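You operate a simulated robot arm through the tools that you are given. There is no shell and no other tool. Be economical: measure what you need, move in short steps, check, and stop when the job is done.

You are at the controls of a simulated two-armed robot. One attempt, no reset.

JOB
Pick up the cartridge labelled "35" from the top of the crate lid with one hand, pass it to the other hand and put it on the lower shelf of the long bench.

It is judged by the outcome, as a careful person would: the job done as asked, and still so three seconds after it is handed in. It fails if anything else is knocked over, pushed out of place, dropped, spilled or broken. Lids that push on must go on centred and level and be pressed home; caps that screw on are set level and turned clockwise until they are tight.

ROBOT AND FRAMES
Two 7-joint arms with three-finger grippers on one trunk, on a base that drives. Base frame: it is fixed to the floor where the robot stands at the start and does not move with it; the origin is under the middle of the robot, x ahead of it, y to its left, z up; the surface under the hand at the start is at about z = 0.413. Readings come in m, rad, newtons and seconds.
The left shoulder is at the start at [0.03, 0.124, 0.908], the right one opposite. With the tool pointing down near the work surface each hand reaches from about 0.1 to 0.68 m from the robot's upright axis, wherever it stands, measured 20 degrees to its own side. Places, roughly: lower shelf of the long bench [-2.4, 0.5, 0.2]. Payload 2.2 kg a hand.
Tool frame (each hand has its own): the origin (TCP) lies between the finger pads and is the grasp point; the fingertips stand 0.028 m ahead of it; z points along the fingers, y is the line along which they close. The gripper opens to 0.102 m. The gripper's body begins 0.071 m behind the TCP.
Orientation is that of the tool frame in the base frame, as [roll, pitch, yaw] about the fixed x, y, z axes, in that order (R = Rz(yaw) Ry(pitch) Rx(roll)). With the fingers straight down and closing along the base's y, the tool's x points along the base's -x, its y along +y and its z along -z.

CONTROLS
- The arms move only by the tool apply_moves. It takes "left_deltas", "right_deltas" or both (then of equal length, played together; a hand with none holds still); each is a list of rows, each a list of 3 entries, a list of its own where there are three numbers: the turn, a rotation vector about the tool's x, y, z in rad, then the shift along the tool's x, y, z in mm, then the gripper command, from -1 (shut) to 1 (fully open), values between in proportion. In form: [[[rx, ry, rz], [dx, dy, dz], fingers], ...]. A call has 1 to 20 rows; each row shifts and turns the commanded pose from where the row before left it, along the tool's axes as they then stand. Each row takes 0.2 s and may step no farther than 0.05 m and 0.15 rad from the row before; otherwise, or with a gripper value out of range, the whole call is refused. Where a pose cannot be reached the arm comes as near as it can. A force on the tool above 40 N (or 10 N above the force at the start of the call, whichever is more), or a blocked arm, ends the call early, and 0.2 s more pass. Each finger halts on what it meets, pressing with about 40 N; the grip force reading is that of the motor and also rises with nothing between the fingers. The clock runs only during rows and for 0.2 s after the last one: add rows that do not move to give the fingers time. The reply holds the time, the measured pose of the TCP, the force on the tool along the base axes, the opening and the grip force, in the units named above and with some noise, with the torque about the TCP (base axes, N m) and any sound that the robot's microphone picked up.
- Cameras (640 x 400 px; columns grow to the right, rows downward): "scene" is now at [0.0204, 0.0462, 1.5975]; the picture's right is [0.69, -0.72, 0.00], its down [-0.66, -0.63, -0.41] and it looks along [0.29, 0.28, -0.91] (base axes); focal length 251 px, centre (320, 200). "left" rides on the left gripper at [0.072, 0.038, -0.086] in its tool frame; the picture's right is [-0.46, 0.89, 0.00], its down [-0.60, -0.32, -0.73] and it looks along [-0.65, -0.34, 0.68] (tool axes); focal length 256 px, centre (320, 200). "right" rides on the right gripper at [0.069, 0.044, -0.086] in its tool frame; the picture's right is [-0.53, 0.85, 0.00], its down [-0.58, -0.36, -0.73] and it looks along [-0.62, -0.39, 0.68] (tool axes); focal length 256 px, centre (320, 200). There is no depth. A picture from a camera that has moved, and an enlarged one, comes with that camera's place and axes in the base frame and with its lens. The place of the scene camera against the robot may be out by one fixed shift of up to 0.012 m in any direction.
- snapshot(camera): a new picture of that camera. No time passes.
- raise_lower(by): slides the trunk up (or, below 0, down) by that many m; the arms and the scene camera ride with it, the base frame stays. It gives what a move gives, with no picture.
- drive_base(legs): drives the robot by 1 to 6 legs, each [ahead, left, turn to the left] in m, m and rad, along the robot's own axes; the way and the turn of a leg run together, so that a leg with both is an arc; at most 1.5 m and 3.142 rad a leg. The arms and the cameras ride along, it lands a little off, and it stops where it bumps. It gives what a move gives.
- pan_tilt(pan, tilt): turns the head with the scene camera to pan (to the left, within 2.496 rad either way) and tilt (down, from -0.506 to 1.204), counted from straight ahead of the robot. It gives what a move gives.
- inspect(camera, box): a new picture of the part [left, top, right, bottom] of that camera's present view, enlarged. No time passes.
- sign_off(): hands the job in; it is judged then, once.

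Go step by step. Nothing tells you exact positions but the pictures and the camera data: compare them with the known pose of the tool, close in by small moves and look again before you grip or let go. The budget is 120 turns and 100 pictures, counting those below and the enlarged ones. Unless the task says otherwise, let go and move clear before handing in, and close with one line.

The tools are called after "Emit:" as a command line: name --argument value ..., lists and objects as JSON in quotes. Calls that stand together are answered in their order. apply_moves: Moves the arms, as the interface text tells. Its arguments: {"type":"object","properties":{"left_deltas":{"type":"array","items":{"type":"array"}},"right_deltas":{"type":"array","items":{"type":"array"}}},"required":[]} The other tools are called the same way: raise_lower (by) slides the trunk up or down; drive_base (legs) drives the base; pan_tilt (pan, tilt) turns the head that bears the scene camera; snapshot (camera) takes a picture; inspect (camera, box) takes an enlarged picture of a part of a camera's view; sign_off () hands the job in.

At the start:

```text
clock: 0.0
left_ee_pos: [0.3446, 0.4755, 0.7199]
left_tcp_rot: [-3.141, -0.001, 3.141]
left_ft_force: [0.1, 0.5, 0.4]
left_moment: [-0.01, 0.02, -0.02]
left_grip_width: 0.1024
left_gripper_force: 0.1
right_ee_pos: [0.3386, 0.0437, 0.7113]
right_tcp_rot: [3.141, 0.001, -3.141]
right_ft_force: [0.3, 0.3, 0.4]
right_moment: [-0.03, -0.02, -0.03]
right_grip_width: 0.102
right_gripper_force: 0.1
trunk travel left (down, up): [-0.15, 0.39]
robot x, y, heading: [0.0029, -0.0001, 0.001]
head pan, tilt: [0.764, 1.152]
```

scene: 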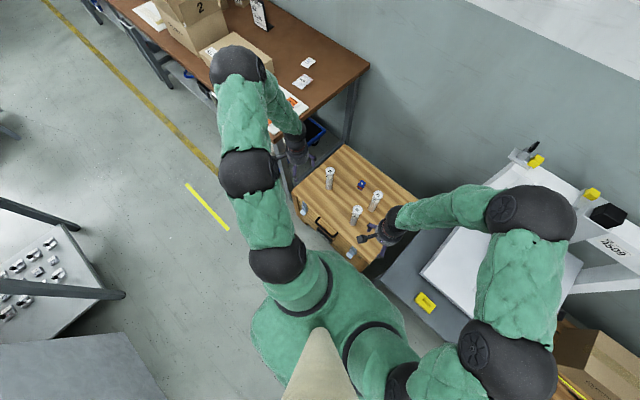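
right: 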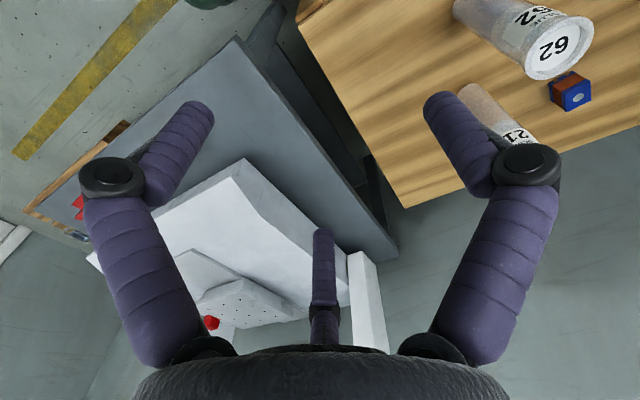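
left: 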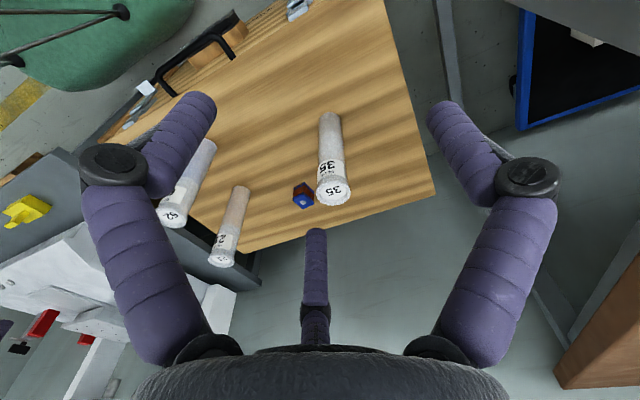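

I see three cartridges standing on the crate lid. I take 35 to be near (0.48, 0.425), about 0.16 m tall. I'll look closer at it and then find the bench.

Emit:
inspect --camera "left" --box '[140, 80, 460, 280]'

Emit:
inspect --camera "scene" --box '[270, 120, 430, 280]'

Emit:
pan_tilt --pan 2.4 --tilt 0.5

Emit:
snapshot --camera "scene"

```text
2.00 times, centred on (300, 180) of left
camera zoom: at [0.274, 0.5146, 0.8068], right [0.46, 0.89, 0.0], down [0.6, -0.32, 0.73], along [0.65, -0.34, -0.68], focal length 512 px, centre (360, 240)
```

zoom: 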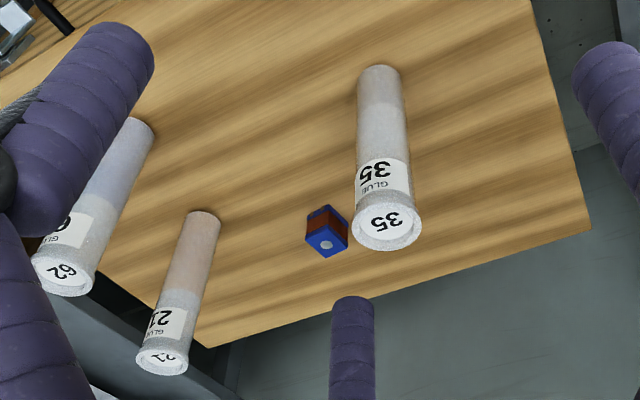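

```text
2.50 times, centred on (350, 200) of scene
camera zoom: at [0.0204, 0.0462, 1.5975], right [0.69, -0.72, 0.0], down [-0.66, -0.63, -0.41], along [0.29, 0.28, -0.91], focal length 628 px, centre (245, 200)
```

zoom: 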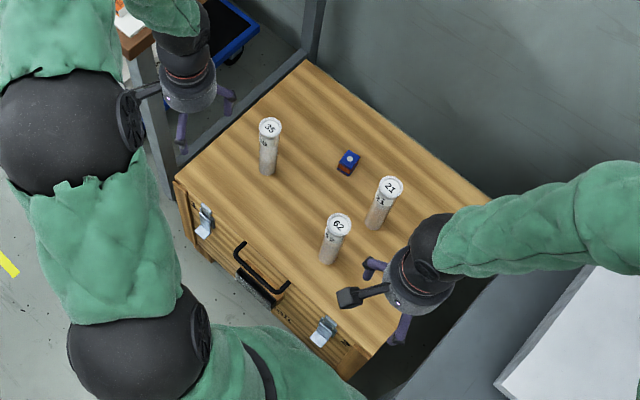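

```text
clock: 1.7
left_ee_pos: [0.3454, 0.4764, 0.7189]
left_tcp_rot: [3.141, 0.0, -3.14]
left_ft_force: [-0.3, 0.5, 0.1]
left_moment: [-0.01, 0.01, 0.0]
left_grip_width: 0.1023
left_gripper_force: 0.2
right_ee_pos: [0.3384, 0.043, 0.7131]
right_tcp_rot: [3.141, -0.001, 3.141]
right_ft_force: [1.0, 0.1, 0.0]
right_moment: [0.0, 0.0, -0.01]
right_grip_width: 0.1022
right_gripper_force: 0.0
trunk travel left (down, up): [-0.15, 0.39]
robot x, y, heading: [0.0006, 0.0009, 0.0]
head pan, tilt: [2.4, 0.499]
```

```text
94 pictures are left
camera scene: at [-0.0896, 0.0666, 1.6484], right [0.68, 0.74, 0.0], down [0.35, -0.32, -0.88], along [-0.65, 0.59, -0.48], focal length 251 px, centre (320, 200)
```

scene: 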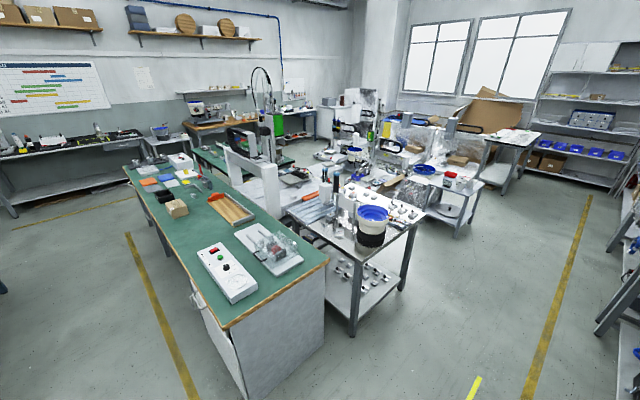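

Projected into this view, the shelf point falls inside the green-topped bench. I'll look closer at its open side.

Emit:
inspect --camera "scene" --box '[90, 120, 410, 400]'

Emit:
pan_tilt --pan -2.49 --tilt 0.5

Emit:
snapshot --camera "scene"

```text
1.43 times, centred on (250, 260) of scene
camera zoom: at [-0.0896, 0.0666, 1.6484], right [0.68, 0.74, 0.0], down [0.35, -0.32, -0.88], along [-0.65, 0.59, -0.48], focal length 359 px, centre (420, 114)
```

zoom: 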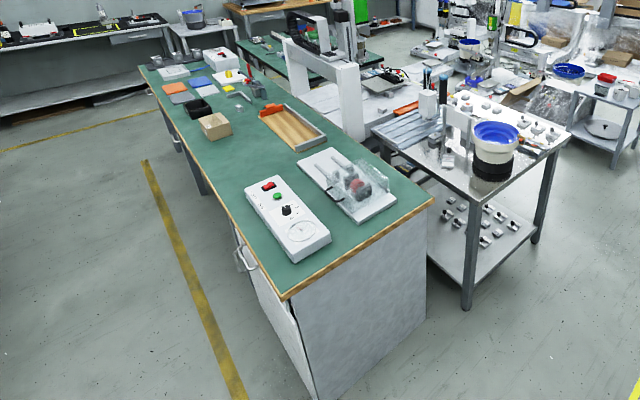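

```text
clock: 5.5
left_ee_pos: [0.3462, 0.4779, 0.7195]
left_tcp_rot: [-3.141, 0.001, -3.141]
left_ft_force: [-0.6, 0.5, -0.1]
left_moment: [-0.02, -0.04, -0.04]
left_grip_width: 0.1021
left_gripper_force: 0.1
right_ee_pos: [0.3386, 0.0445, 0.7115]
right_tcp_rot: [3.142, 0.0, 3.141]
right_ft_force: [0.2, 0.3, -0.4]
right_moment: [0.0, -0.02, -0.02]
right_grip_width: 0.1017
right_gripper_force: 0.1
trunk travel left (down, up): [-0.15, 0.39]
robot x, y, heading: [-0.0042, 0.002, 0.0]
head pan, tilt: [-2.491, 0.499]
```

```text
92 pictures are left
camera scene: at [-0.0949, -0.0501, 1.6485], right [-0.61, 0.8, 0.0], down [0.38, 0.29, -0.88], along [-0.7, -0.53, -0.48], focal length 251 px, centre (320, 200)
```

scene: 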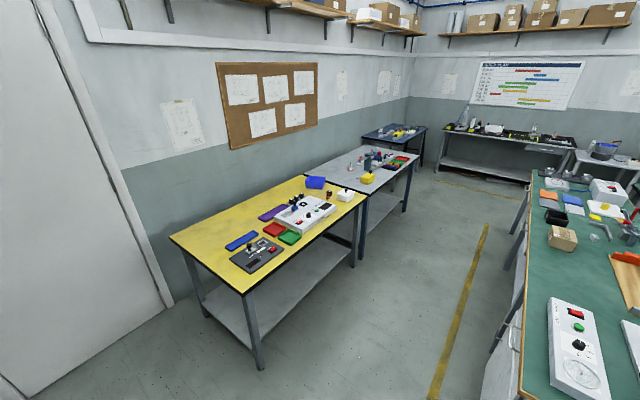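

The green bench runs from about x -0.7 to -2.6 along y ≈ 0.2–0.65, with its shelf under the far part. First I'll pick up 35 (about 0.481, 0.426, top z ≈ 0.583) with the left hand. I'll yaw it so its camera faces outward, then move above the cartridge.

Emit:
apply_moves --left_deltas '[[[0, 0, 0.1428], [0, 0, 0], 1], [[0, 0, 0.1428], [0, 0, 0], 1], [[0, 0, 0.1428], [0, 0, 0], 1], [[0, 0, 0.1428], [0, 0, 0], 1], [[0, 0, 0.1428], [0, 0, 0], 1], [[0, 0, 0.1428], [0, 0, 0], 1], [[0, 0, 0.1428], [0, 0, 0], 1], [[0, 0, 0.1428], [0, 0, 0], 1], [[0, 0, 0.1428], [0, 0, 0], 1], [[0, 0, 0.1428], [0, 0, 0], 1], [[0, 0, 0.1428], [0, 0, 0], 1], [[0, 0, 0], [-12.75, 34, 0], 1], [[0, 0, 0], [-12.75, 34, 0], 1], [[0, 0, 0], [-12.75, 34, 0], 1], [[0, 0, 0], [-12.75, 34, 0], 1], [[0, 0, 0], [0, 0, 0], 1]]'

Emit:
snapshot --camera "left"

```text
clock: 8.9
left_ee_pos: [0.4829, 0.4253, 0.7193]
left_tcp_rot: [-3.141, -0.001, 1.571]
left_ft_force: [0.1, 0.5, -0.2]
left_moment: [-0.04, 0.0, 0.0]
left_grip_width: 0.1021
left_gripper_force: 0.0
right_ee_pos: [0.3391, 0.0439, 0.7116]
right_tcp_rot: [3.141, 0.0, 3.141]
right_ft_force: [0.9, -0.2, -0.1]
right_moment: [0.01, -0.03, -0.01]
right_grip_width: 0.1022
right_gripper_force: 0.1
trunk travel left (down, up): [-0.15, 0.39]
robot x, y, heading: [0.0043, -0.0016, -0.0]
head pan, tilt: [-2.491, 0.499]
```

```text
91 pictures are left
camera left: at [0.5204, 0.4985, 0.8074], right [0.89, -0.46, 0.0], down [-0.32, -0.6, 0.73], along [-0.34, -0.65, -0.68], focal length 256 px, centre (320, 200)
```

left: 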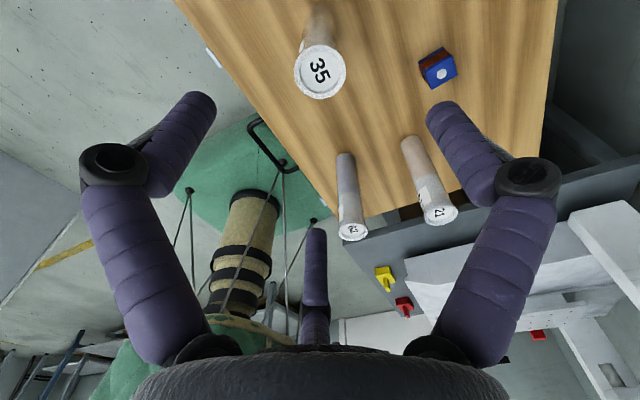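

The hand is centred over the cartridge to within about 2 mm. I'll descend to z ≈ 0.545 with the fingers open.

Emit:
apply_moves --left_deltas '[[[0, 0, 0], [0, -1, 35], 1], [[0, 0, 0], [0, 0, 35], 1], [[0, 0, 0], [0, 0, 35], 1], [[0, 0, 0], [0, 0, 35], 1], [[0, 0, 0], [0, 0, 34], 1], [[0, 0, 0], [0, 0, 0], 1]]'

Emit:
snapshot --camera "left"

```text
clock: 10.3
left_ee_pos: [0.4809, 0.4251, 0.5461]
left_tcp_rot: [-3.139, 0.0, 1.571]
left_ft_force: [0.5, -0.1, 0.3]
left_moment: [0.04, 0.03, 0.01]
left_grip_width: 0.1022
left_gripper_force: 0.0
right_ee_pos: [0.3387, 0.0424, 0.7121]
right_tcp_rot: [-3.142, 0.002, 3.141]
right_ft_force: [0.7, -0.5, 0.3]
right_moment: [0.0, 0.0, 0.01]
right_grip_width: 0.1021
right_gripper_force: 0.0
trunk travel left (down, up): [-0.15, 0.39]
robot x, y, heading: [-0.0011, -0.0009, -0.002]
head pan, tilt: [-2.491, 0.499]
```

```text
90 pictures are left
camera left: at [0.5192, 0.4976, 0.6335], right [0.89, -0.46, 0.0], down [-0.32, -0.6, 0.73], along [-0.34, -0.65, -0.68], focal length 256 px, centre (320, 200)
```

left: 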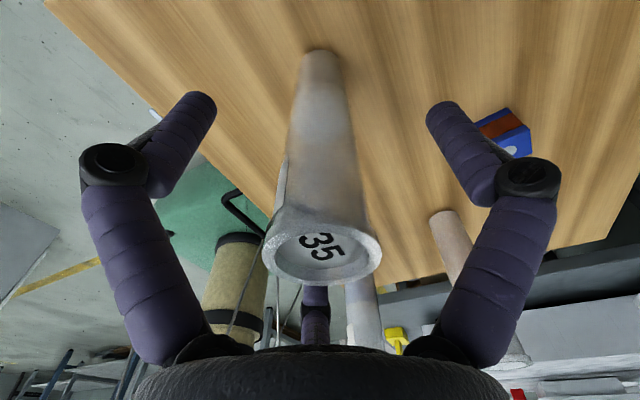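

It sits well centred between the fingers, so I'll close the gripper.

Emit:
apply_moves --left_deltas '[[[0, 0, 0], [0, 0, 0], 0], [[0, 0, 0], [0, 0, 0], -0.5], [[0, 0, 0], [0, 0, 0], -1], [[0, 0, 0], [0, 0, 0], -1], [[0, 0, 0], [0, 0, 0], -1]]'

```text
clock: 11.6
left_ee_pos: [0.4802, 0.4249, 0.5461]
left_tcp_rot: [3.141, 0.0, 1.571]
left_ft_force: [-0.3, 0.1, 0.7]
left_moment: [0.08, -0.01, -0.05]
left_grip_width: 0.0371
left_gripper_force: 39.7
right_ee_pos: [0.339, 0.0426, 0.7116]
right_tcp_rot: [-3.141, 0.0, 3.141]
right_ft_force: [-0.2, 0.1, 1.1]
right_moment: [0.01, 0.0, -0.03]
right_grip_width: 0.1019
right_gripper_force: 0.1
trunk travel left (down, up): [-0.15, 0.39]
robot x, y, heading: [0.0032, -0.0006, -0.001]
head pan, tilt: [-2.491, 0.499]
```

It's gripped at 37 mm. I'll lift straight up about 0.2 m.

Emit:
apply_moves --left_deltas '[[[0, 0, 0], [0, 0, -10], -1], [[0, 0, 0], [0, 0, -25], -1], [[0, 0, 0], [0, 0, -30], -1], [[0, 0, 0], [0, 0, -30], -1], [[0, 0, 0], [0, 0, -30], -1], [[0, 0, 0], [0, 0, -30], -1], [[0, 0, 0], [0, 0, -30], -1], [[0, 0, 0], [0, 0, -15], -1], [[0, 0, 0], [0, 0, 0], -1]]'

Emit:
snapshot --camera "left"

```text
clock: 13.6
left_ee_pos: [0.4803, 0.4243, 0.7461]
left_tcp_rot: [-3.14, 0.0, 1.57]
left_ft_force: [-0.1, 0.1, -1.2]
left_moment: [-0.01, 0.02, 0.02]
left_grip_width: 0.0368
left_gripper_force: 40.1
right_ee_pos: [0.3396, 0.0435, 0.7127]
right_tcp_rot: [-3.141, 0.001, -3.141]
right_ft_force: [0.1, 0.4, -0.4]
right_moment: [0.0, -0.02, -0.01]
right_grip_width: 0.1021
right_gripper_force: 0.1
trunk travel left (down, up): [-0.15, 0.39]
robot x, y, heading: [0.0044, -0.0018, 0.004]
head pan, tilt: [-2.491, 0.499]
```

```text
89 pictures are left
camera left: at [0.5195, 0.4973, 0.8333], right [0.89, -0.47, 0.0], down [-0.32, -0.6, 0.73], along [-0.34, -0.65, -0.68], focal length 256 px, centre (320, 200)
```

left: 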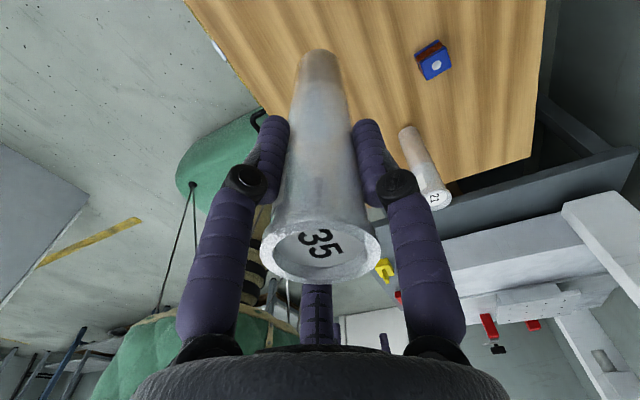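

The cartridge is lifted cleanly. I'll tuck the left hand in and look around the base before I drive.

Emit:
apply_moves --left_deltas '[[[0, 0, 0], [0, 0, -30], -1], [[0, 0, 0], [0, -10, -30], -1], [[0, 0, 0], [-20, -30, 0], -1], [[0, 0, 0], [-20, -30, 0], -1], [[0, 0, 0], [-20, -30, 0], -1], [[0, 0, 0], [-20, -30, 0], -1], [[0, 0, 0], [0, 0, 0], -1]]'

Emit:
pan_tilt --pan -1.3 --tilt 0.9

Emit:
snapshot --camera "scene"

Emit:
pan_tilt --pan -2.49 --tilt 1.0

Emit:
snapshot --camera "scene"

```text
clock: 15.2
left_ee_pos: [0.3507, 0.3456, 0.8071]
left_tcp_rot: [-3.141, 0.0, 1.572]
left_ft_force: [0.7, 0.2, -0.5]
left_moment: [-0.03, 0.01, -0.01]
left_grip_width: 0.0368
left_gripper_force: 40.0
right_ee_pos: [0.3383, 0.0446, 0.7129]
right_tcp_rot: [3.141, 0.0, 3.141]
right_ft_force: [0.2, 0.3, 0.6]
right_moment: [-0.01, 0.01, -0.01]
right_grip_width: 0.102
right_gripper_force: 0.0
trunk travel left (down, up): [-0.15, 0.39]
robot x, y, heading: [0.0009, -0.0004, -0.0]
head pan, tilt: [-2.491, 0.499]
```

```text
clock: 16.5
left_ee_pos: [0.3502, 0.347, 0.8056]
left_tcp_rot: [-3.14, -0.001, 1.571]
left_ft_force: [0.4, 0.2, -0.8]
left_moment: [0.0, 0.0, 0.0]
left_grip_width: 0.0367
left_gripper_force: 40.3
right_ee_pos: [0.34, 0.0436, 0.7113]
right_tcp_rot: [3.141, 0.0, -3.141]
right_ft_force: [0.0, -0.7, -0.1]
right_moment: [0.02, -0.03, 0.0]
right_grip_width: 0.1022
right_gripper_force: 0.0
trunk travel left (down, up): [-0.15, 0.39]
robot x, y, heading: [-0.0008, -0.0004, -0.001]
head pan, tilt: [-1.3, 0.901]
```

```text
88 pictures are left
camera scene: at [-0.0024, -0.0677, 1.6146], right [-0.96, -0.27, 0.0], down [-0.21, 0.76, -0.62], along [0.17, -0.6, -0.78], focal length 251 px, centre (320, 200)
```

scene: 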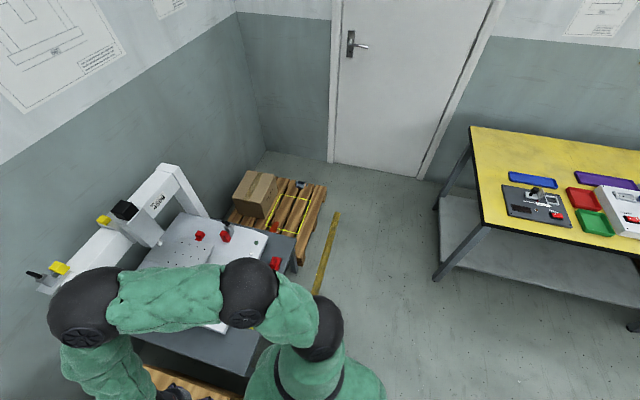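

```text
clock: 17.9
left_ee_pos: [0.3511, 0.3469, 0.805]
left_tcp_rot: [3.141, -0.001, 1.57]
left_ft_force: [-0.3, 0.0, -0.5]
left_moment: [0.0, 0.03, 0.0]
left_grip_width: 0.0368
left_gripper_force: 40.1
right_ee_pos: [0.3393, 0.0438, 0.7121]
right_tcp_rot: [-3.141, -0.001, -3.141]
right_ft_force: [-0.4, -0.4, -0.3]
right_moment: [0.0, 0.0, 0.0]
right_grip_width: 0.1019
right_gripper_force: 0.1
trunk travel left (down, up): [-0.15, 0.39]
robot x, y, heading: [0.0011, 0.0001, -0.003]
head pan, tilt: [-2.491, 1.0]
```

```text
87 pictures are left
camera scene: at [-0.0779, -0.0372, 1.6074], right [-0.61, 0.8, 0.0], down [0.67, 0.51, -0.54], along [-0.43, -0.33, -0.84], focal length 251 px, centre (320, 200)
```

scene: 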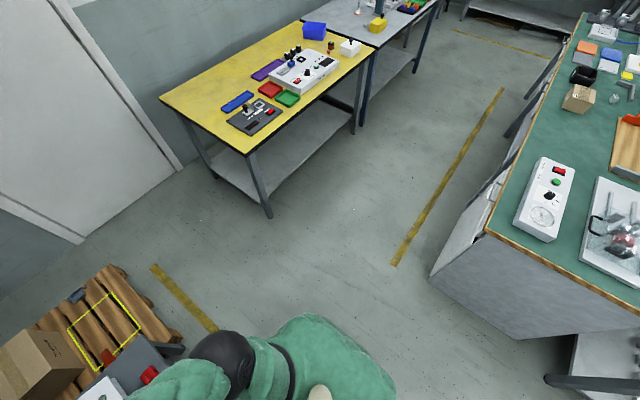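

The aisle between the benches is about 1 m wide, roughly y -0.85 to 0.2. I'll back away from the crate, shift right and turn left to face the bench.

Emit:
drive_base --legs '[[-0.25, 0, 0], [0, -0.15, 0], [0, 0, 1.571]]'

Emit:
pan_tilt --pan 0.9 --tilt 0.8

Emit:
snapshot --camera "scene"

```text
clock: 24.5
left_ee_pos: [-0.5962, 0.2009, 0.8051]
left_tcp_rot: [3.141, -0.001, 3.138]
left_ft_force: [-0.8, -0.3, -0.5]
left_moment: [-0.01, -0.01, 0.0]
left_grip_width: 0.0367
left_gripper_force: 39.9
right_ee_pos: [-0.2942, 0.1898, 0.7128]
right_tcp_rot: [3.14, -0.001, -1.571]
right_ft_force: [-0.6, -0.1, -0.1]
right_moment: [0.02, 0.0, 0.02]
right_grip_width: 0.1019
right_gripper_force: 0.1
trunk travel left (down, up): [-0.15, 0.39]
robot x, y, heading: [-0.2509, -0.1468, 1.568]
head pan, tilt: [-2.491, 1.0]
```

```text
clock: 27.4
left_ee_pos: [-0.5968, 0.2004, 0.8051]
left_tcp_rot: [-3.141, 0.0, 3.141]
left_ft_force: [0.8, 0.2, -0.4]
left_moment: [-0.02, 0.01, -0.05]
left_grip_width: 0.0363
left_gripper_force: 39.9
right_ee_pos: [-0.2942, 0.1883, 0.712]
right_tcp_rot: [-3.141, 0.0, -1.572]
right_ft_force: [0.3, 0.4, 0.1]
right_moment: [-0.01, -0.01, -0.02]
right_grip_width: 0.1021
right_gripper_force: 0.1
trunk travel left (down, up): [-0.15, 0.39]
robot x, y, heading: [-0.2534, -0.1474, 1.571]
head pan, tilt: [0.901, 0.799]
```

```text
86 pictures are left
camera scene: at [-0.3074, -0.1246, 1.6225], right [0.62, 0.78, 0.0], down [0.56, -0.45, -0.7], along [-0.55, 0.43, -0.72], focal length 251 px, centre (320, 200)
```

scene: 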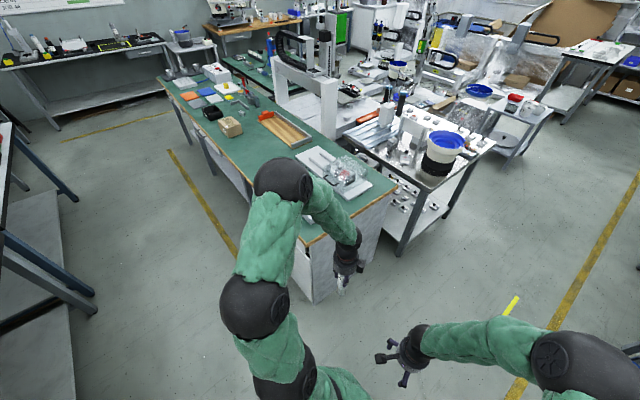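

There is clear space here. I'll back off slightly and slide left along the aisle to about x = -1.9 to see under the bench.

Emit:
drive_base --legs '[[-0.16, 0, 0], [0, 0.9, 0], [0, 0.9, 0]]'

Emit:
pan_tilt --pan 0.4 --tilt 0.8

Emit:
snapshot --camera "scene"

Emit:
snapshot --camera "right"

```text
clock: 37.6
left_ee_pos: [-2.4168, 0.0472, 0.8055]
left_tcp_rot: [3.142, 0.0, 3.141]
left_ft_force: [-0.7, 0.3, -0.2]
left_moment: [-0.03, 0.01, -0.01]
left_grip_width: 0.0365
left_gripper_force: 40.0
right_ee_pos: [-2.1142, 0.0354, 0.7127]
right_tcp_rot: [3.141, 0.0, -1.574]
right_ft_force: [0.2, 0.5, -0.5]
right_moment: [0.02, 0.0, 0.05]
right_grip_width: 0.1023
right_gripper_force: 0.0
trunk travel left (down, up): [-0.15, 0.39]
robot x, y, heading: [-2.0726, -0.3042, 1.569]
head pan, tilt: [0.901, 0.799]
```

```text
clock: 38.5
left_ee_pos: [-2.4175, 0.0474, 0.8061]
left_tcp_rot: [-3.141, 0.0, 3.14]
left_ft_force: [0.9, 0.5, -0.6]
left_moment: [-0.02, 0.04, -0.02]
left_grip_width: 0.0365
left_gripper_force: 39.7
right_ee_pos: [-2.1136, 0.0358, 0.7121]
right_tcp_rot: [3.141, -0.001, -1.574]
right_ft_force: [-0.5, 0.0, -0.1]
right_moment: [0.01, 0.0, 0.0]
right_grip_width: 0.1021
right_gripper_force: 0.1
trunk travel left (down, up): [-0.15, 0.39]
robot x, y, heading: [-2.0704, -0.3039, 1.567]
head pan, tilt: [0.4, 0.799]
```

```text
85 pictures are left
camera scene: at [-2.096, -0.2549, 1.6225], right [0.92, 0.39, 0.0], down [0.28, -0.66, -0.7], along [-0.27, 0.64, -0.72], focal length 251 px, centre (320, 200)
```

scene: 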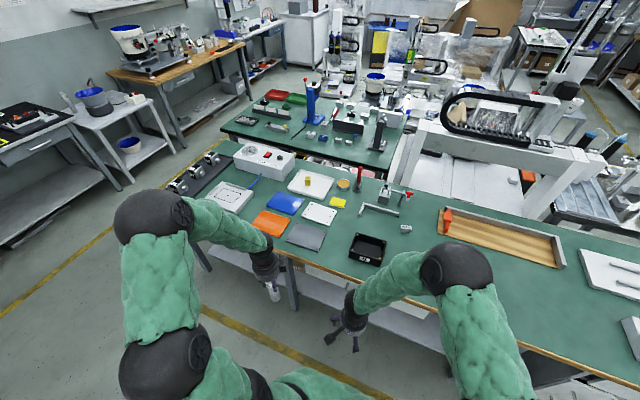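

```text
84 pictures are left
camera right: at [-2.157, -0.0344, 0.7991], right [-0.84, 0.54, 0.0], down [0.37, 0.58, 0.73], along [0.39, 0.62, -0.68], focal length 256 px, centre (320, 200)
```

right: 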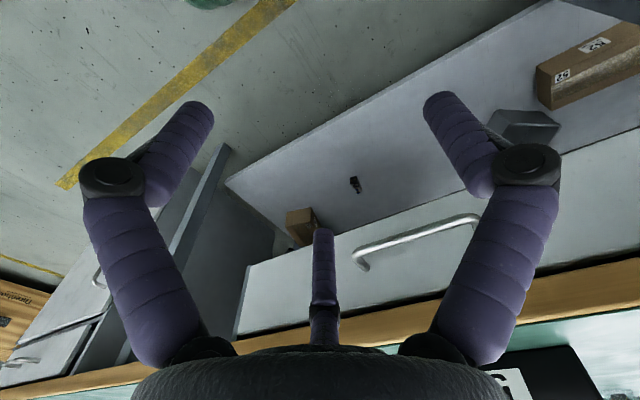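

The lower shelf lies under the drawers, with its front edge at y ≈ 0.27 and z ≈ 0.2. There is free space around (-2.1, 0.38) and roughly 0.4 m of clearance. For the handover I'll bring the cartridge to the middle while the right hand goes to its side, tilted 45° down and pointing left.

Emit:
apply_moves --right_deltas '[[[0, 0, 0], [0, -38, 0], 1], [[0, 0, 0], [0, -38, 0], 1], [[0, 0, 0], [0, -38, 0], 1], [[0, 0, 0], [0, -38, 0], 1], [[0, 0, 0], [0, -38, 0], 1], [[0, 0, 0], [0, -38, 0], 1], [[0, 0, -0.1428], [0, 0, 0], 1], [[0, 0, -0.1428], [0, 0, 0], 1], [[0, 0, -0.1428], [0, 0, 0], 1], [[0, 0, -0.1428], [0, 0, 0], 1], [[0, 0, -0.1428], [0, 0, 0], 1], [[0, 0, -0.1428], [0, 0, 0], 1], [[0, 0, -0.1428], [0, 0, 0], 1], [[0, 0, -0.1428], [0, 0, 0], 1], [[0, 0, -0.1428], [0, 0, 0], 1], [[0, 0, -0.1428], [0, 0, 0], 1], [[0, 0, -0.1428], [0, 0, 0], 1], [[0, -0.131, 0], [0, 0, 0], 1], [[0, -0.131, 0], [0, 0, 0], 1], [[0, -0.131, 0], [0, 0, 0], 1]]' --left_deltas '[[[0, 0, 0], [0, 0, 0], -1], [[0, 0, 0], [0, 0, 0], -1], [[0, 0, 0], [0, 0, 0], -1], [[0, 0, 0], [0, 0, 0], -1], [[0, 0, 0], [0, 0, 0], -1], [[0, 0, 0], [0, 0, 0], -1], [[0, 0, 0], [-30, -2, 0], -1], [[0, 0, 0], [-30, -2, 0], -1], [[0, 0, 0], [-30, -2, 0], -1], [[0, 0, 0], [-30, -2, 0], -1], [[0, 0, 0], [-30, -2, 0], -1], [[0, 0, 0], [-30, -2, 0], -1], [[0, 0, 0], [-30, -2, 0], -1], [[0, 0, 0], [-30, -2, 0], -1], [[0, 0, 0], [-30, -2, 0], -1], [[0, 0, 0], [-30, -2, 0], -1], [[0, 0, 0], [0, 0, 0], -1], [[0, 0, 0], [0, 0, 0], -1], [[0, 0, 0], [0, 0, 0], -1], [[0, 0, 0], [0, 0, 0], -1]]'

Emit:
pan_tilt --pan 0.0 --tilt 1.0

Emit:
snapshot --camera "scene"

Emit:
snapshot --camera "left"

```text
clock: 42.7
left_ee_pos: [-2.117, 0.0268, 0.8062]
left_tcp_rot: [-3.141, -0.002, 3.14]
left_ft_force: [-0.2, -0.7, 0.0]
left_moment: [0.05, 0.0, 0.02]
left_grip_width: 0.0364
left_gripper_force: 40.1
right_ee_pos: [-1.8827, 0.0324, 0.7119]
right_tcp_rot: [3.13, 0.309, -0.004]
right_ft_force: [-0.1, 1.0, 0.4]
right_moment: [-0.03, -0.03, -0.01]
right_grip_width: 0.1021
right_gripper_force: 0.0
right hand out of reach, approached as far as the arm can: row 20
trunk travel left (down, up): [-0.15, 0.39]
robot x, y, heading: [-2.0714, -0.3061, 1.567]
head pan, tilt: [0.4, 0.799]
```

```text
clock: 43.6
left_ee_pos: [-2.1169, 0.0267, 0.8055]
left_tcp_rot: [-3.141, 0.001, 3.139]
left_ft_force: [-0.7, -1.0, -1.2]
left_moment: [0.05, 0.0, 0.01]
left_grip_width: 0.0365
left_gripper_force: 39.9
right_ee_pos: [-1.8835, 0.0334, 0.7123]
right_tcp_rot: [3.128, 0.309, -0.004]
right_ft_force: [-0.4, -0.3, -0.2]
right_moment: [0.01, 0.02, 0.0]
right_grip_width: 0.1019
right_gripper_force: 0.1
trunk travel left (down, up): [-0.15, 0.39]
robot x, y, heading: [-2.0701, -0.3047, 1.566]
head pan, tilt: [0.0, 1.0]
```

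```text
83 pictures are left
camera scene: at [-2.0644, -0.2596, 1.6074], right [1.0, 0.0, 0.0], down [0.0, -0.84, -0.54], along [0.0, 0.54, -0.84], focal length 251 px, centre (320, 200)
```

scene: 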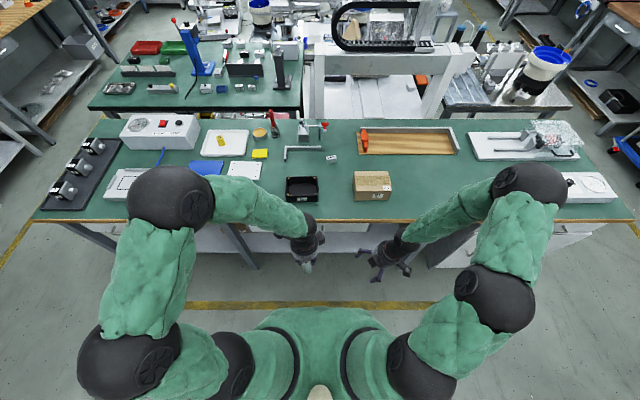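

```text
82 pictures are left
camera left: at [-2.1882, 0.0649, 0.8929], right [0.47, 0.88, 0.0], down [0.6, -0.32, 0.73], along [0.65, -0.34, -0.68], focal length 256 px, centre (320, 200)
```

left: 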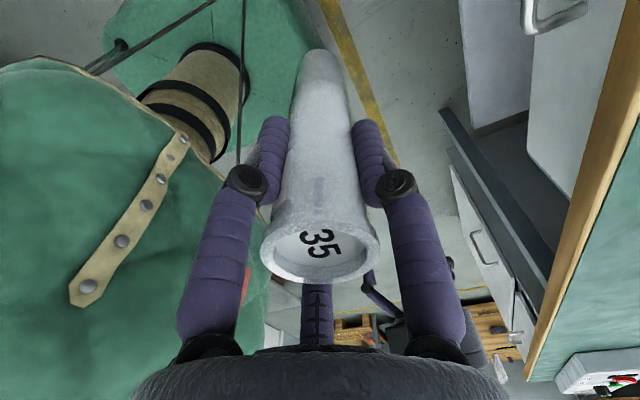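

The right wrist runs out of travel when yawed a full 90°. I'll undo the tilt, yaw back to about 40° left of forward and then tilt 45°.

Emit:
apply_moves --right_deltas '[[[0, 0.131, 0], [0, 0, 0], 1], [[0, 0.131, 0], [0, 0, 0], 1], [[0, 0.131, 0], [0, 0, 0], 1], [[0, 0, 0.1428], [0, 0, 0], 1], [[0, 0, 0.1428], [0, 0, 0], 1], [[0, 0, 0.1428], [0, 0, 0], 1], [[0, 0, 0.1428], [0, 0, 0], 1], [[0, 0, 0.1428], [0, 0, 0], 1], [[0, 0, 0.1428], [0, 0, 0], 1], [[0, -0.131, 0], [0, 0, 0], 1], [[0, -0.131, 0], [0, 0, 0], 1], [[0, -0.131, 0], [0, 0, 0], 1], [[0, -0.131, 0], [0, 0, 0], 1], [[0, -0.131, 0], [0, 0, 0], 1], [[0, -0.131, 0], [0, 0, 0], 1], [[0, 0, 0], [0, 0, 0], 1]]'

Emit:
snapshot --camera "right"

```text
clock: 47.0
left_ee_pos: [-2.1168, 0.0269, 0.8047]
left_tcp_rot: [3.141, 0.0, 3.139]
left_ft_force: [0.4, 0.3, -0.5]
left_moment: [-0.01, 0.02, 0.0]
left_grip_width: 0.0363
left_gripper_force: 39.8
right_ee_pos: [-1.8861, 0.0348, 0.7135]
right_tcp_rot: [-3.141, 0.787, -0.86]
right_ft_force: [0.0, -0.3, 0.6]
right_moment: [0.0, -0.01, 0.01]
right_grip_width: 0.1021
right_gripper_force: 0.0
trunk travel left (down, up): [-0.15, 0.39]
robot x, y, heading: [-2.0689, -0.303, 1.571]
head pan, tilt: [0.0, 1.0]
```

```text
81 pictures are left
camera right: at [-1.8468, -0.0778, 0.7249], right [-0.89, -0.27, 0.38], down [0.35, 0.15, 0.92], along [-0.3, 0.95, -0.04], focal length 256 px, centre (320, 200)
```

right: 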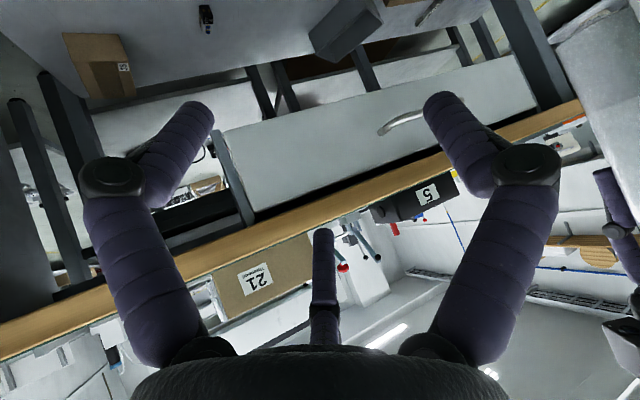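

The right hand is tilted 45° and points forward-left. I'll rotate the left hand so its fingers sit crosswise to the approach, and bring the right hand to a standoff point.

Emit:
apply_moves --left_deltas '[[[0, 0, 0.1428], [0, 0, 0], -1], [[0, 0, 0.1428], [0, 0, 0], -1], [[0, 0, 0.1428], [0, 0, 0], -1], [[0, 0, 0.1428], [0, 0, 0], -1], [[0, 0, 0.1428], [0, 0, 0], -1], [[0, 0, 0.1428], [0, 0, 0], -1], [[0, 0, 0], [0, 0, 0], -1]]' --right_deltas '[[[0, 0, 0], [-1.9, 30, -0.8], 1], [[0, 0, 0], [-1.9, 30, -0.8], 1], [[0, 0, 0], [-1.9, 30, -0.8], 1], [[0, 0, 0], [-1.9, 30, -0.8], 1], [[0, 0, 0], [-1.9, 30, -0.8], 1], [[0, 0, 0], [-1.9, 30, -0.8], 1], [[0, 0, 0], [0, 0, 0], 1]]'

Emit:
snapshot --camera "right"

Emit:
inspect --camera "scene" --box '[220, 180, 460, 330]'

```text
clock: 48.2
left_ee_pos: [-2.1159, 0.0271, 0.8063]
left_tcp_rot: [3.141, 0.0, 2.443]
left_ft_force: [0.4, 0.3, -0.6]
left_moment: [0.0, -0.02, -0.02]
left_grip_width: 0.0364
left_gripper_force: 40.0
right_ee_pos: [-1.9916, -0.0488, 0.7222]
right_tcp_rot: [-3.104, 0.79, -0.835]
right_ft_force: [0.7, 0.6, -0.8]
right_moment: [-0.03, 0.03, 0.13]
right_grip_width: 0.102
right_gripper_force: 0.0
trunk travel left (down, up): [-0.15, 0.39]
robot x, y, heading: [-2.0739, -0.304, 1.565]
head pan, tilt: [0.0, 1.0]
stopped in row 6 (right hand): the force on the tool passed its limit at 54 N (the readings are from after the stop); the commanded pose is now the measured one
```

```text
80 pictures are left
camera right: at [-1.9526, -0.1618, 0.7329], right [-0.89, -0.27, 0.36], down [0.33, 0.13, 0.93], along [-0.3, 0.95, -0.03], focal length 256 px, centre (320, 200)
```

right: 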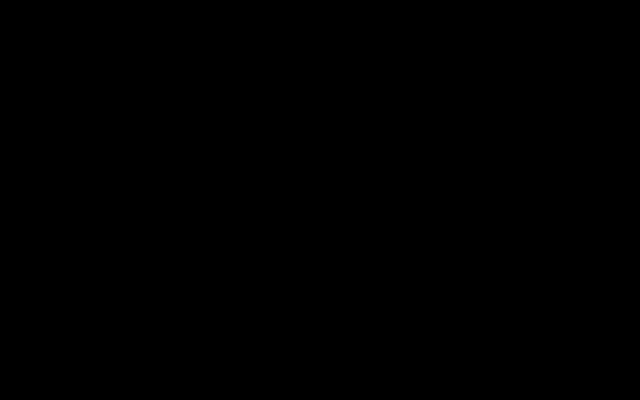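

```text
2.67 times, centred on (340, 255) of scene
camera zoom: at [-2.0641, -0.2595, 1.6074], right [1.0, 0.0, 0.0], down [0.0, -0.84, -0.54], along [0.0, 0.54, -0.84], focal length 670 px, centre (267, 53)
```

zoom: 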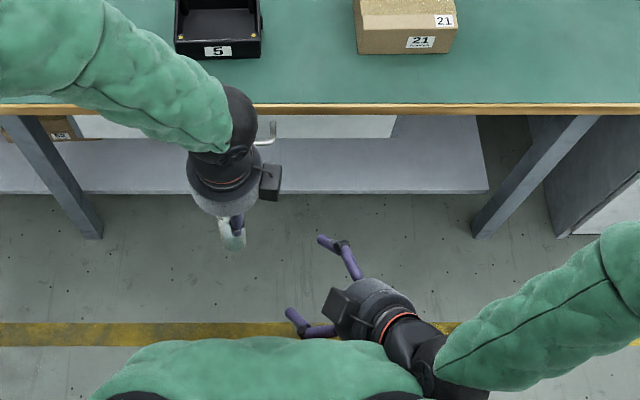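

The right camera brushed against the robot's own torso. I'll back it away, straighten the small tilt and raise the trunk so the handover can happen farther forward and above bench height.

Emit:
apply_moves --right_deltas '[[[0, 0, 0], [-11.3, -27.3, 11.3], 1], [[0, 0, 0], [-11.3, -27.3, 11.3], 1], [[-0.02, 0, 0.0177], [-11.3, -27.3, 11.3], 1], [[0, 0, 0], [0, 0, 0], 1]]'

Emit:
raise_lower --by 0.15

Emit:
snapshot --camera "right"

Emit:
snapshot --camera "scene"

```text
clock: 49.2
left_ee_pos: [-2.1168, 0.0262, 0.8056]
left_tcp_rot: [3.141, 0.001, 2.446]
left_ft_force: [-0.4, -0.7, -1.1]
left_moment: [0.04, 0.0, -0.01]
left_grip_width: 0.0363
left_gripper_force: 40.3
right_ee_pos: [-1.9615, 0.0398, 0.7255]
right_tcp_rot: [-3.142, 0.791, -0.862]
right_ft_force: [0.4, 1.1, -0.3]
right_moment: [0.0, -0.02, 0.01]
right_grip_width: 0.1019
right_gripper_force: 0.1
trunk travel left (down, up): [-0.15, 0.39]
robot x, y, heading: [-2.0695, -0.3034, 1.566]
head pan, tilt: [0.0, 1.0]
```

```text
clock: 51.0
left_ee_pos: [-2.1181, 0.026, 0.9553]
left_tcp_rot: [3.141, 0.0, 2.445]
left_ft_force: [-0.3, 0.2, -0.3]
left_moment: [0.01, 0.0, -0.01]
left_grip_width: 0.0362
left_gripper_force: 40.1
right_ee_pos: [-1.9618, 0.0386, 0.8753]
right_tcp_rot: [3.141, 0.791, -0.86]
right_ft_force: [0.1, -0.2, -0.5]
right_moment: [-0.06, 0.0, -0.02]
right_grip_width: 0.102
right_gripper_force: 0.1
trunk travel left (down, up): [-0.3, 0.24]
robot x, y, heading: [-2.0764, -0.3052, 1.569]
head pan, tilt: [0.0, 1.0]
```

```text
78 pictures are left
camera right: at [-1.9219, -0.0719, 0.8871], right [-0.89, -0.27, 0.38], down [0.35, 0.15, 0.92], along [-0.3, 0.95, -0.04], focal length 256 px, centre (320, 200)
```

right: 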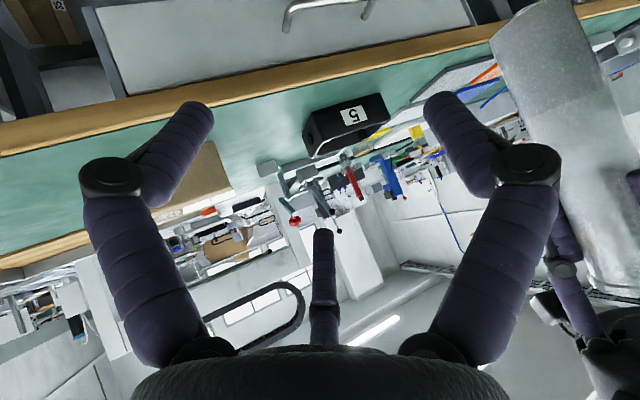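

```text
77 pictures are left
camera scene: at [-2.0643, -0.2595, 1.7572], right [1.0, 0.0, 0.0], down [0.0, -0.84, -0.54], along [0.0, 0.54, -0.84], focal length 251 px, centre (320, 200)
```

scene: 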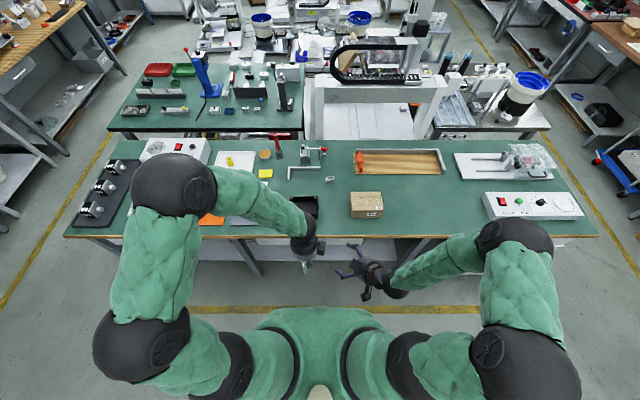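

All clear. I'll bring the cartridge a bit forward and the right hand to its standoff, then check the alignment.

Emit:
apply_moves --left_deltas '[[[0, 0, 0], [25.6, 30.7, 0], -1], [[0, 0, 0], [25.6, 30.7, 0], -1], [[0, 0, 0], [0, 0, 0], -1], [[0, 0, 0], [0, 0, 0], -1], [[0, 0, 0], [0, 0, 0], -1], [[0, 0, 0], [0, 0, 0], -1]]' --right_deltas '[[[0, 0, 0], [0, 0, 0], 1], [[0, 0, 0], [0, 0, 0], 1], [[0, 0, 0], [-9, 25, 6.6], 1], [[0, 0, 0], [-9, 25, 6.6], 1], [[0, 0, 0], [-9, 25, 6.6], 1], [[0, 0, 0], [0, 0, 0], 1]]'

Emit:
snapshot --camera "right"

Emit:
inspect --camera "scene" --box '[240, 180, 440, 320]'

```text
clock: 52.4
left_ee_pos: [-2.1172, 0.1079, 0.9561]
left_tcp_rot: [3.141, -0.002, 2.446]
left_ft_force: [0.7, 0.1, 0.0]
left_moment: [0.01, 0.0, 0.05]
left_grip_width: 0.0365
left_gripper_force: 40.5
right_ee_pos: [-2.042, 0.0164, 0.8811]
right_tcp_rot: [3.141, 0.792, -0.86]
right_ft_force: [-0.5, 0.6, -0.6]
right_moment: [-0.01, 0.03, 0.0]
right_grip_width: 0.1019
right_gripper_force: 0.2
trunk travel left (down, up): [-0.3, 0.24]
robot x, y, heading: [-2.0739, -0.3069, 1.564]
head pan, tilt: [0.0, 1.0]
```

```text
76 pictures are left
camera right: at [-2.0011, -0.0954, 0.8935], right [-0.89, -0.27, 0.38], down [0.35, 0.15, 0.92], along [-0.3, 0.95, -0.04], focal length 256 px, centre (320, 200)
```

right: 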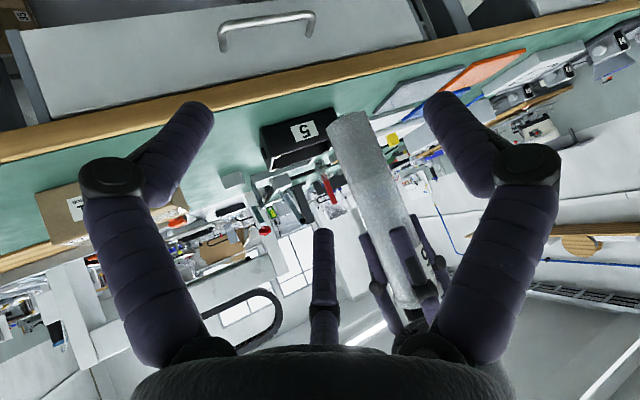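

```text
2.86 times, centred on (340, 250) of scene
camera zoom: at [-2.0634, -0.2594, 1.7573], right [1.0, 0.0, 0.0], down [0.0, -0.84, -0.54], along [0.0, 0.54, -0.84], focal length 718 px, centre (263, 57)
```

zoom: 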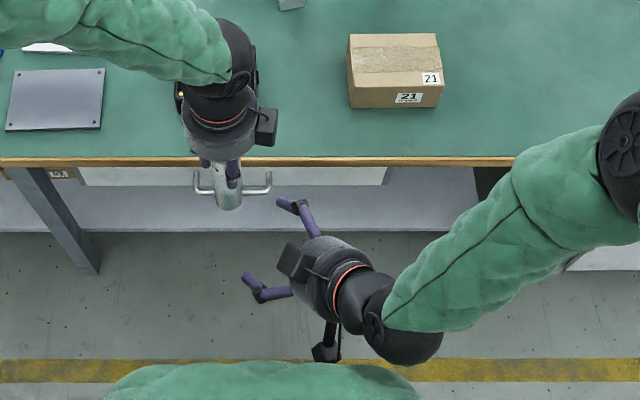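

Everything lines up. I'll drop the right hand 13 mm to keep it clear of the left palm, go in two-thirds of the way and check.

Emit:
apply_moves --right_deltas '[[[0, 0, 0], [9.2, -2.7, 9.2], 1], [[0, 0, 0], [-18.4, 0, 18.4], 1], [[0, 0, 0], [-18.4, 0, 18.4], 1], [[0, 0, 0], [-18.4, 0, 18.4], 1], [[0, 0, 0], [0, 0, 0], 1]]'

Emit:
snapshot --camera "right"

Emit:
inspect --camera "scene" --box '[260, 190, 400, 300]'

Emit:
snapshot --camera "left"

```text
clock: 53.5
left_ee_pos: [-2.117, 0.106, 0.9554]
left_tcp_rot: [3.141, -0.003, 2.445]
left_ft_force: [0.4, 0.2, -0.9]
left_moment: [-0.01, 0.04, 0.0]
left_grip_width: 0.0366
left_gripper_force: 40.3
right_ee_pos: [-2.0887, 0.0781, 0.8684]
right_tcp_rot: [-3.142, 0.792, -0.861]
right_ft_force: [0.1, 0.1, -0.8]
right_moment: [0.02, -0.01, -0.01]
right_grip_width: 0.1022
right_gripper_force: 0.1
trunk travel left (down, up): [-0.3, 0.24]
robot x, y, heading: [-2.0711, -0.3059, 1.565]
head pan, tilt: [0.0, 1.0]
```

```text
74 pictures are left
camera right: at [-2.0496, -0.0346, 0.8807], right [-0.89, -0.27, 0.38], down [0.35, 0.15, 0.92], along [-0.3, 0.95, -0.04], focal length 256 px, centre (320, 200)
```

right: 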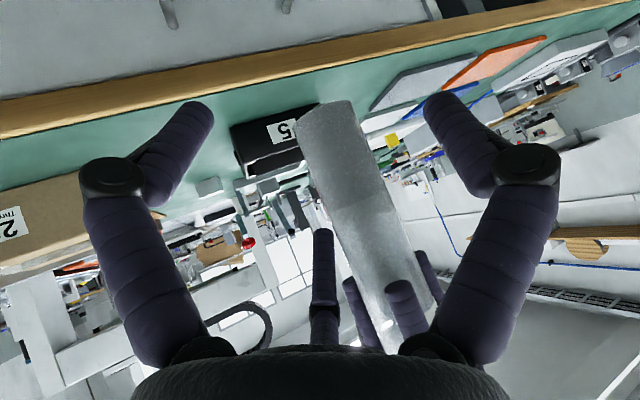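

```text
3.64 times, centred on (330, 245) of scene
camera zoom: at [-2.0637, -0.26, 1.7574], right [1.0, 0.0, 0.0], down [0.0, -0.84, -0.54], along [0.0, 0.54, -0.84], focal length 914 px, centre (284, 36)
```

zoom: 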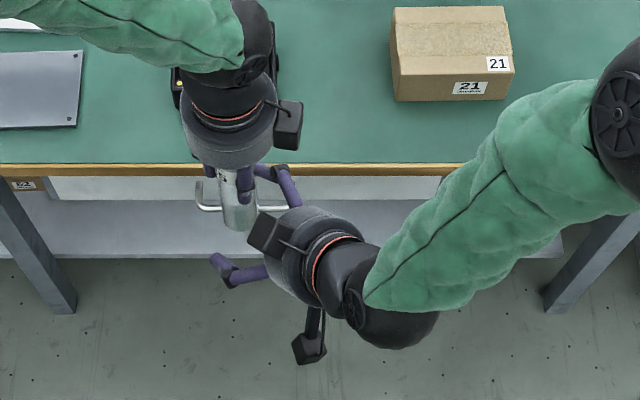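

```text
72 pictures are left
camera left: at [-2.1471, 0.1823, 1.0433], right [0.92, 0.38, 0.0], down [0.26, -0.63, 0.73], along [0.28, -0.68, -0.68], focal length 256 px, centre (320, 200)
```

left: 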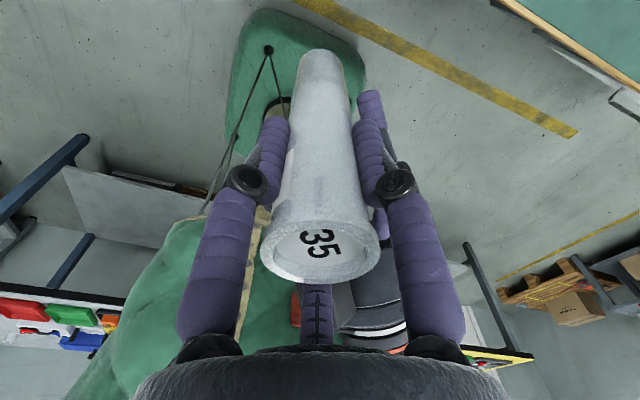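

About 40 mm remain and the clearances still look fine. I'll go in another 33 mm, keeping a margin for the box on the back of the gripper, and look again.

Emit:
apply_moves --right_deltas '[[[0, 0, 0], [-7.8, 1, 7.8], 1], [[0, 0, 0], [-7.8, 0, 7.8], 1], [[0, 0, 0], [-7.8, 0, 7.8], 1], [[0, 0, 0], [0, 0, 0], 1]]'

Emit:
snapshot --camera "right"

Emit:
inspect --camera "scene" --box '[260, 190, 400, 300]'

Emit:
snapshot --camera "left"

```text
clock: 54.3
left_ee_pos: [-2.1216, 0.1081, 0.9571]
left_tcp_rot: [-3.139, -0.005, 2.45]
left_ft_force: [-1.9, 0.1, -0.9]
left_moment: [0.01, 0.03, 0.03]
left_grip_width: 0.0364
left_gripper_force: 40.0
right_ee_pos: [-2.1063, 0.095, 0.8642]
right_tcp_rot: [3.128, 0.778, -0.878]
right_ft_force: [1.5, 0.2, -1.9]
right_moment: [-0.02, 0.12, -0.03]
right_grip_width: 0.1019
right_gripper_force: 0.1
trunk travel left (down, up): [-0.3, 0.24]
robot x, y, heading: [-2.0708, -0.3044, 1.568]
head pan, tilt: [0.0, 1.0]
stopped in row 3 (left hand): the force on the tool passed its limit at 50 N (the readings are from after the stop); the commanded pose is now the measured one
```

```text
71 pictures are left
camera right: at [-2.0684, -0.0171, 0.8785], right [-0.89, -0.25, 0.38], down [0.35, 0.16, 0.92], along [-0.3, 0.95, -0.05], focal length 256 px, centre (320, 200)
```

right: 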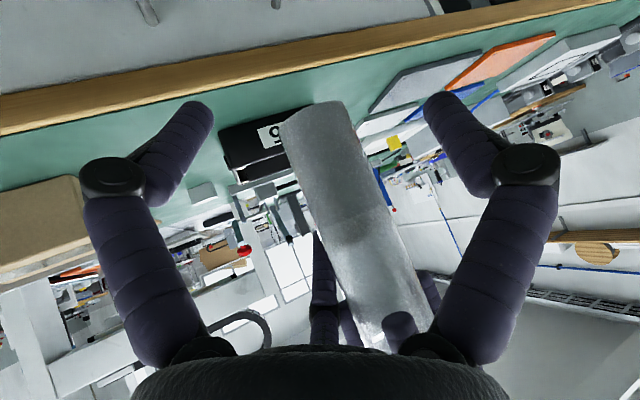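

```text
3.64 times, centred on (330, 245) of scene
camera zoom: at [-2.0645, -0.2595, 1.7574], right [1.0, 0.0, 0.0], down [0.0, -0.84, -0.54], along [0.0, 0.54, -0.84], focal length 914 px, centre (284, 36)
```

zoom: 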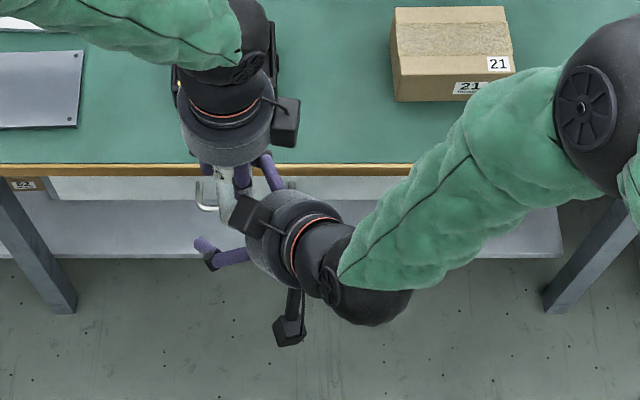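

```text
69 pictures are left
camera left: at [-2.1506, 0.1844, 1.0448], right [0.92, 0.39, 0.0], down [0.27, -0.63, 0.73], along [0.28, -0.67, -0.68], focal length 256 px, centre (320, 200)
```

left: 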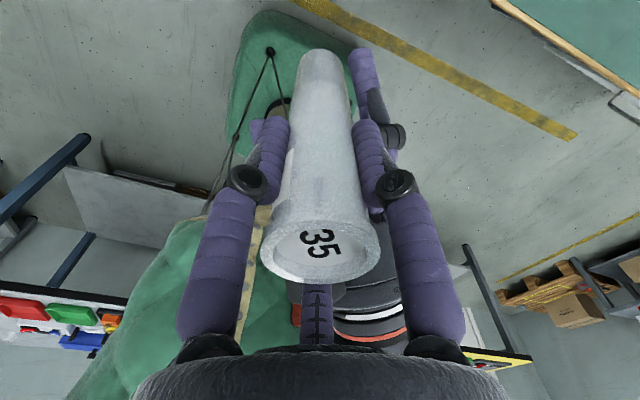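

The box on the right gripper touched the left hand, but the cartridge hasn't moved in its grip. I'll back off 40 mm and flatten the right hand's tilt to about 33° so that the box sits farther back.

Emit:
apply_moves --right_deltas '[[[0, 0, 0], [14.2, 0, -14], 1], [[0.0136, 0, 0], [14.2, 0, -14], 1], [[0, -0.105, 0], [0, 0, 0], 1], [[0, -0.105, 0], [0, 0, 0], 1], [[0, 0, 0], [0, 0, 0], 1]]'

Emit:
inspect --camera "left" --box '[220, 200, 460, 360]'

```text
clock: 55.5
left_ee_pos: [-2.1196, 0.1094, 0.9571]
left_tcp_rot: [-3.139, -0.005, 2.451]
left_ft_force: [-0.7, -0.3, -0.8]
left_moment: [0.0, 0.01, 0.0]
left_grip_width: 0.0363
left_gripper_force: 40.4
right_ee_pos: [-2.0816, 0.0645, 0.8655]
right_tcp_rot: [-3.141, 0.99, -0.879]
right_ft_force: [-0.5, 0.6, -0.3]
right_moment: [0.01, 0.0, 0.0]
right_grip_width: 0.1019
right_gripper_force: 0.0
trunk travel left (down, up): [-0.3, 0.24]
robot x, y, heading: [-2.0721, -0.3075, 1.564]
head pan, tilt: [0.0, 1.0]
```

```text
2.50 times, centred on (340, 280) of left
camera zoom: at [-2.1506, 0.1847, 1.0451], right [0.92, 0.39, 0.0], down [0.27, -0.63, 0.73], along [0.28, -0.67, -0.69], focal length 640 px, centre (270, 0)
```

zoom: 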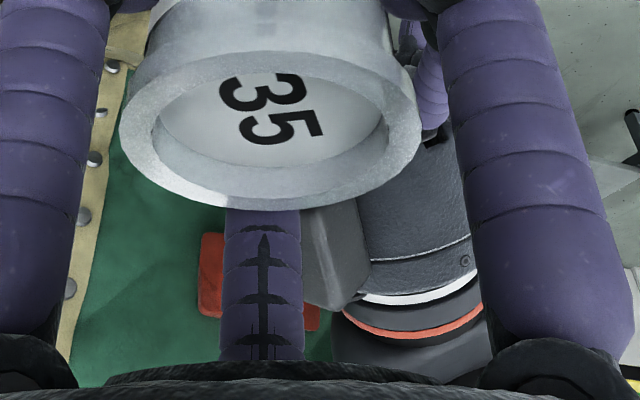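

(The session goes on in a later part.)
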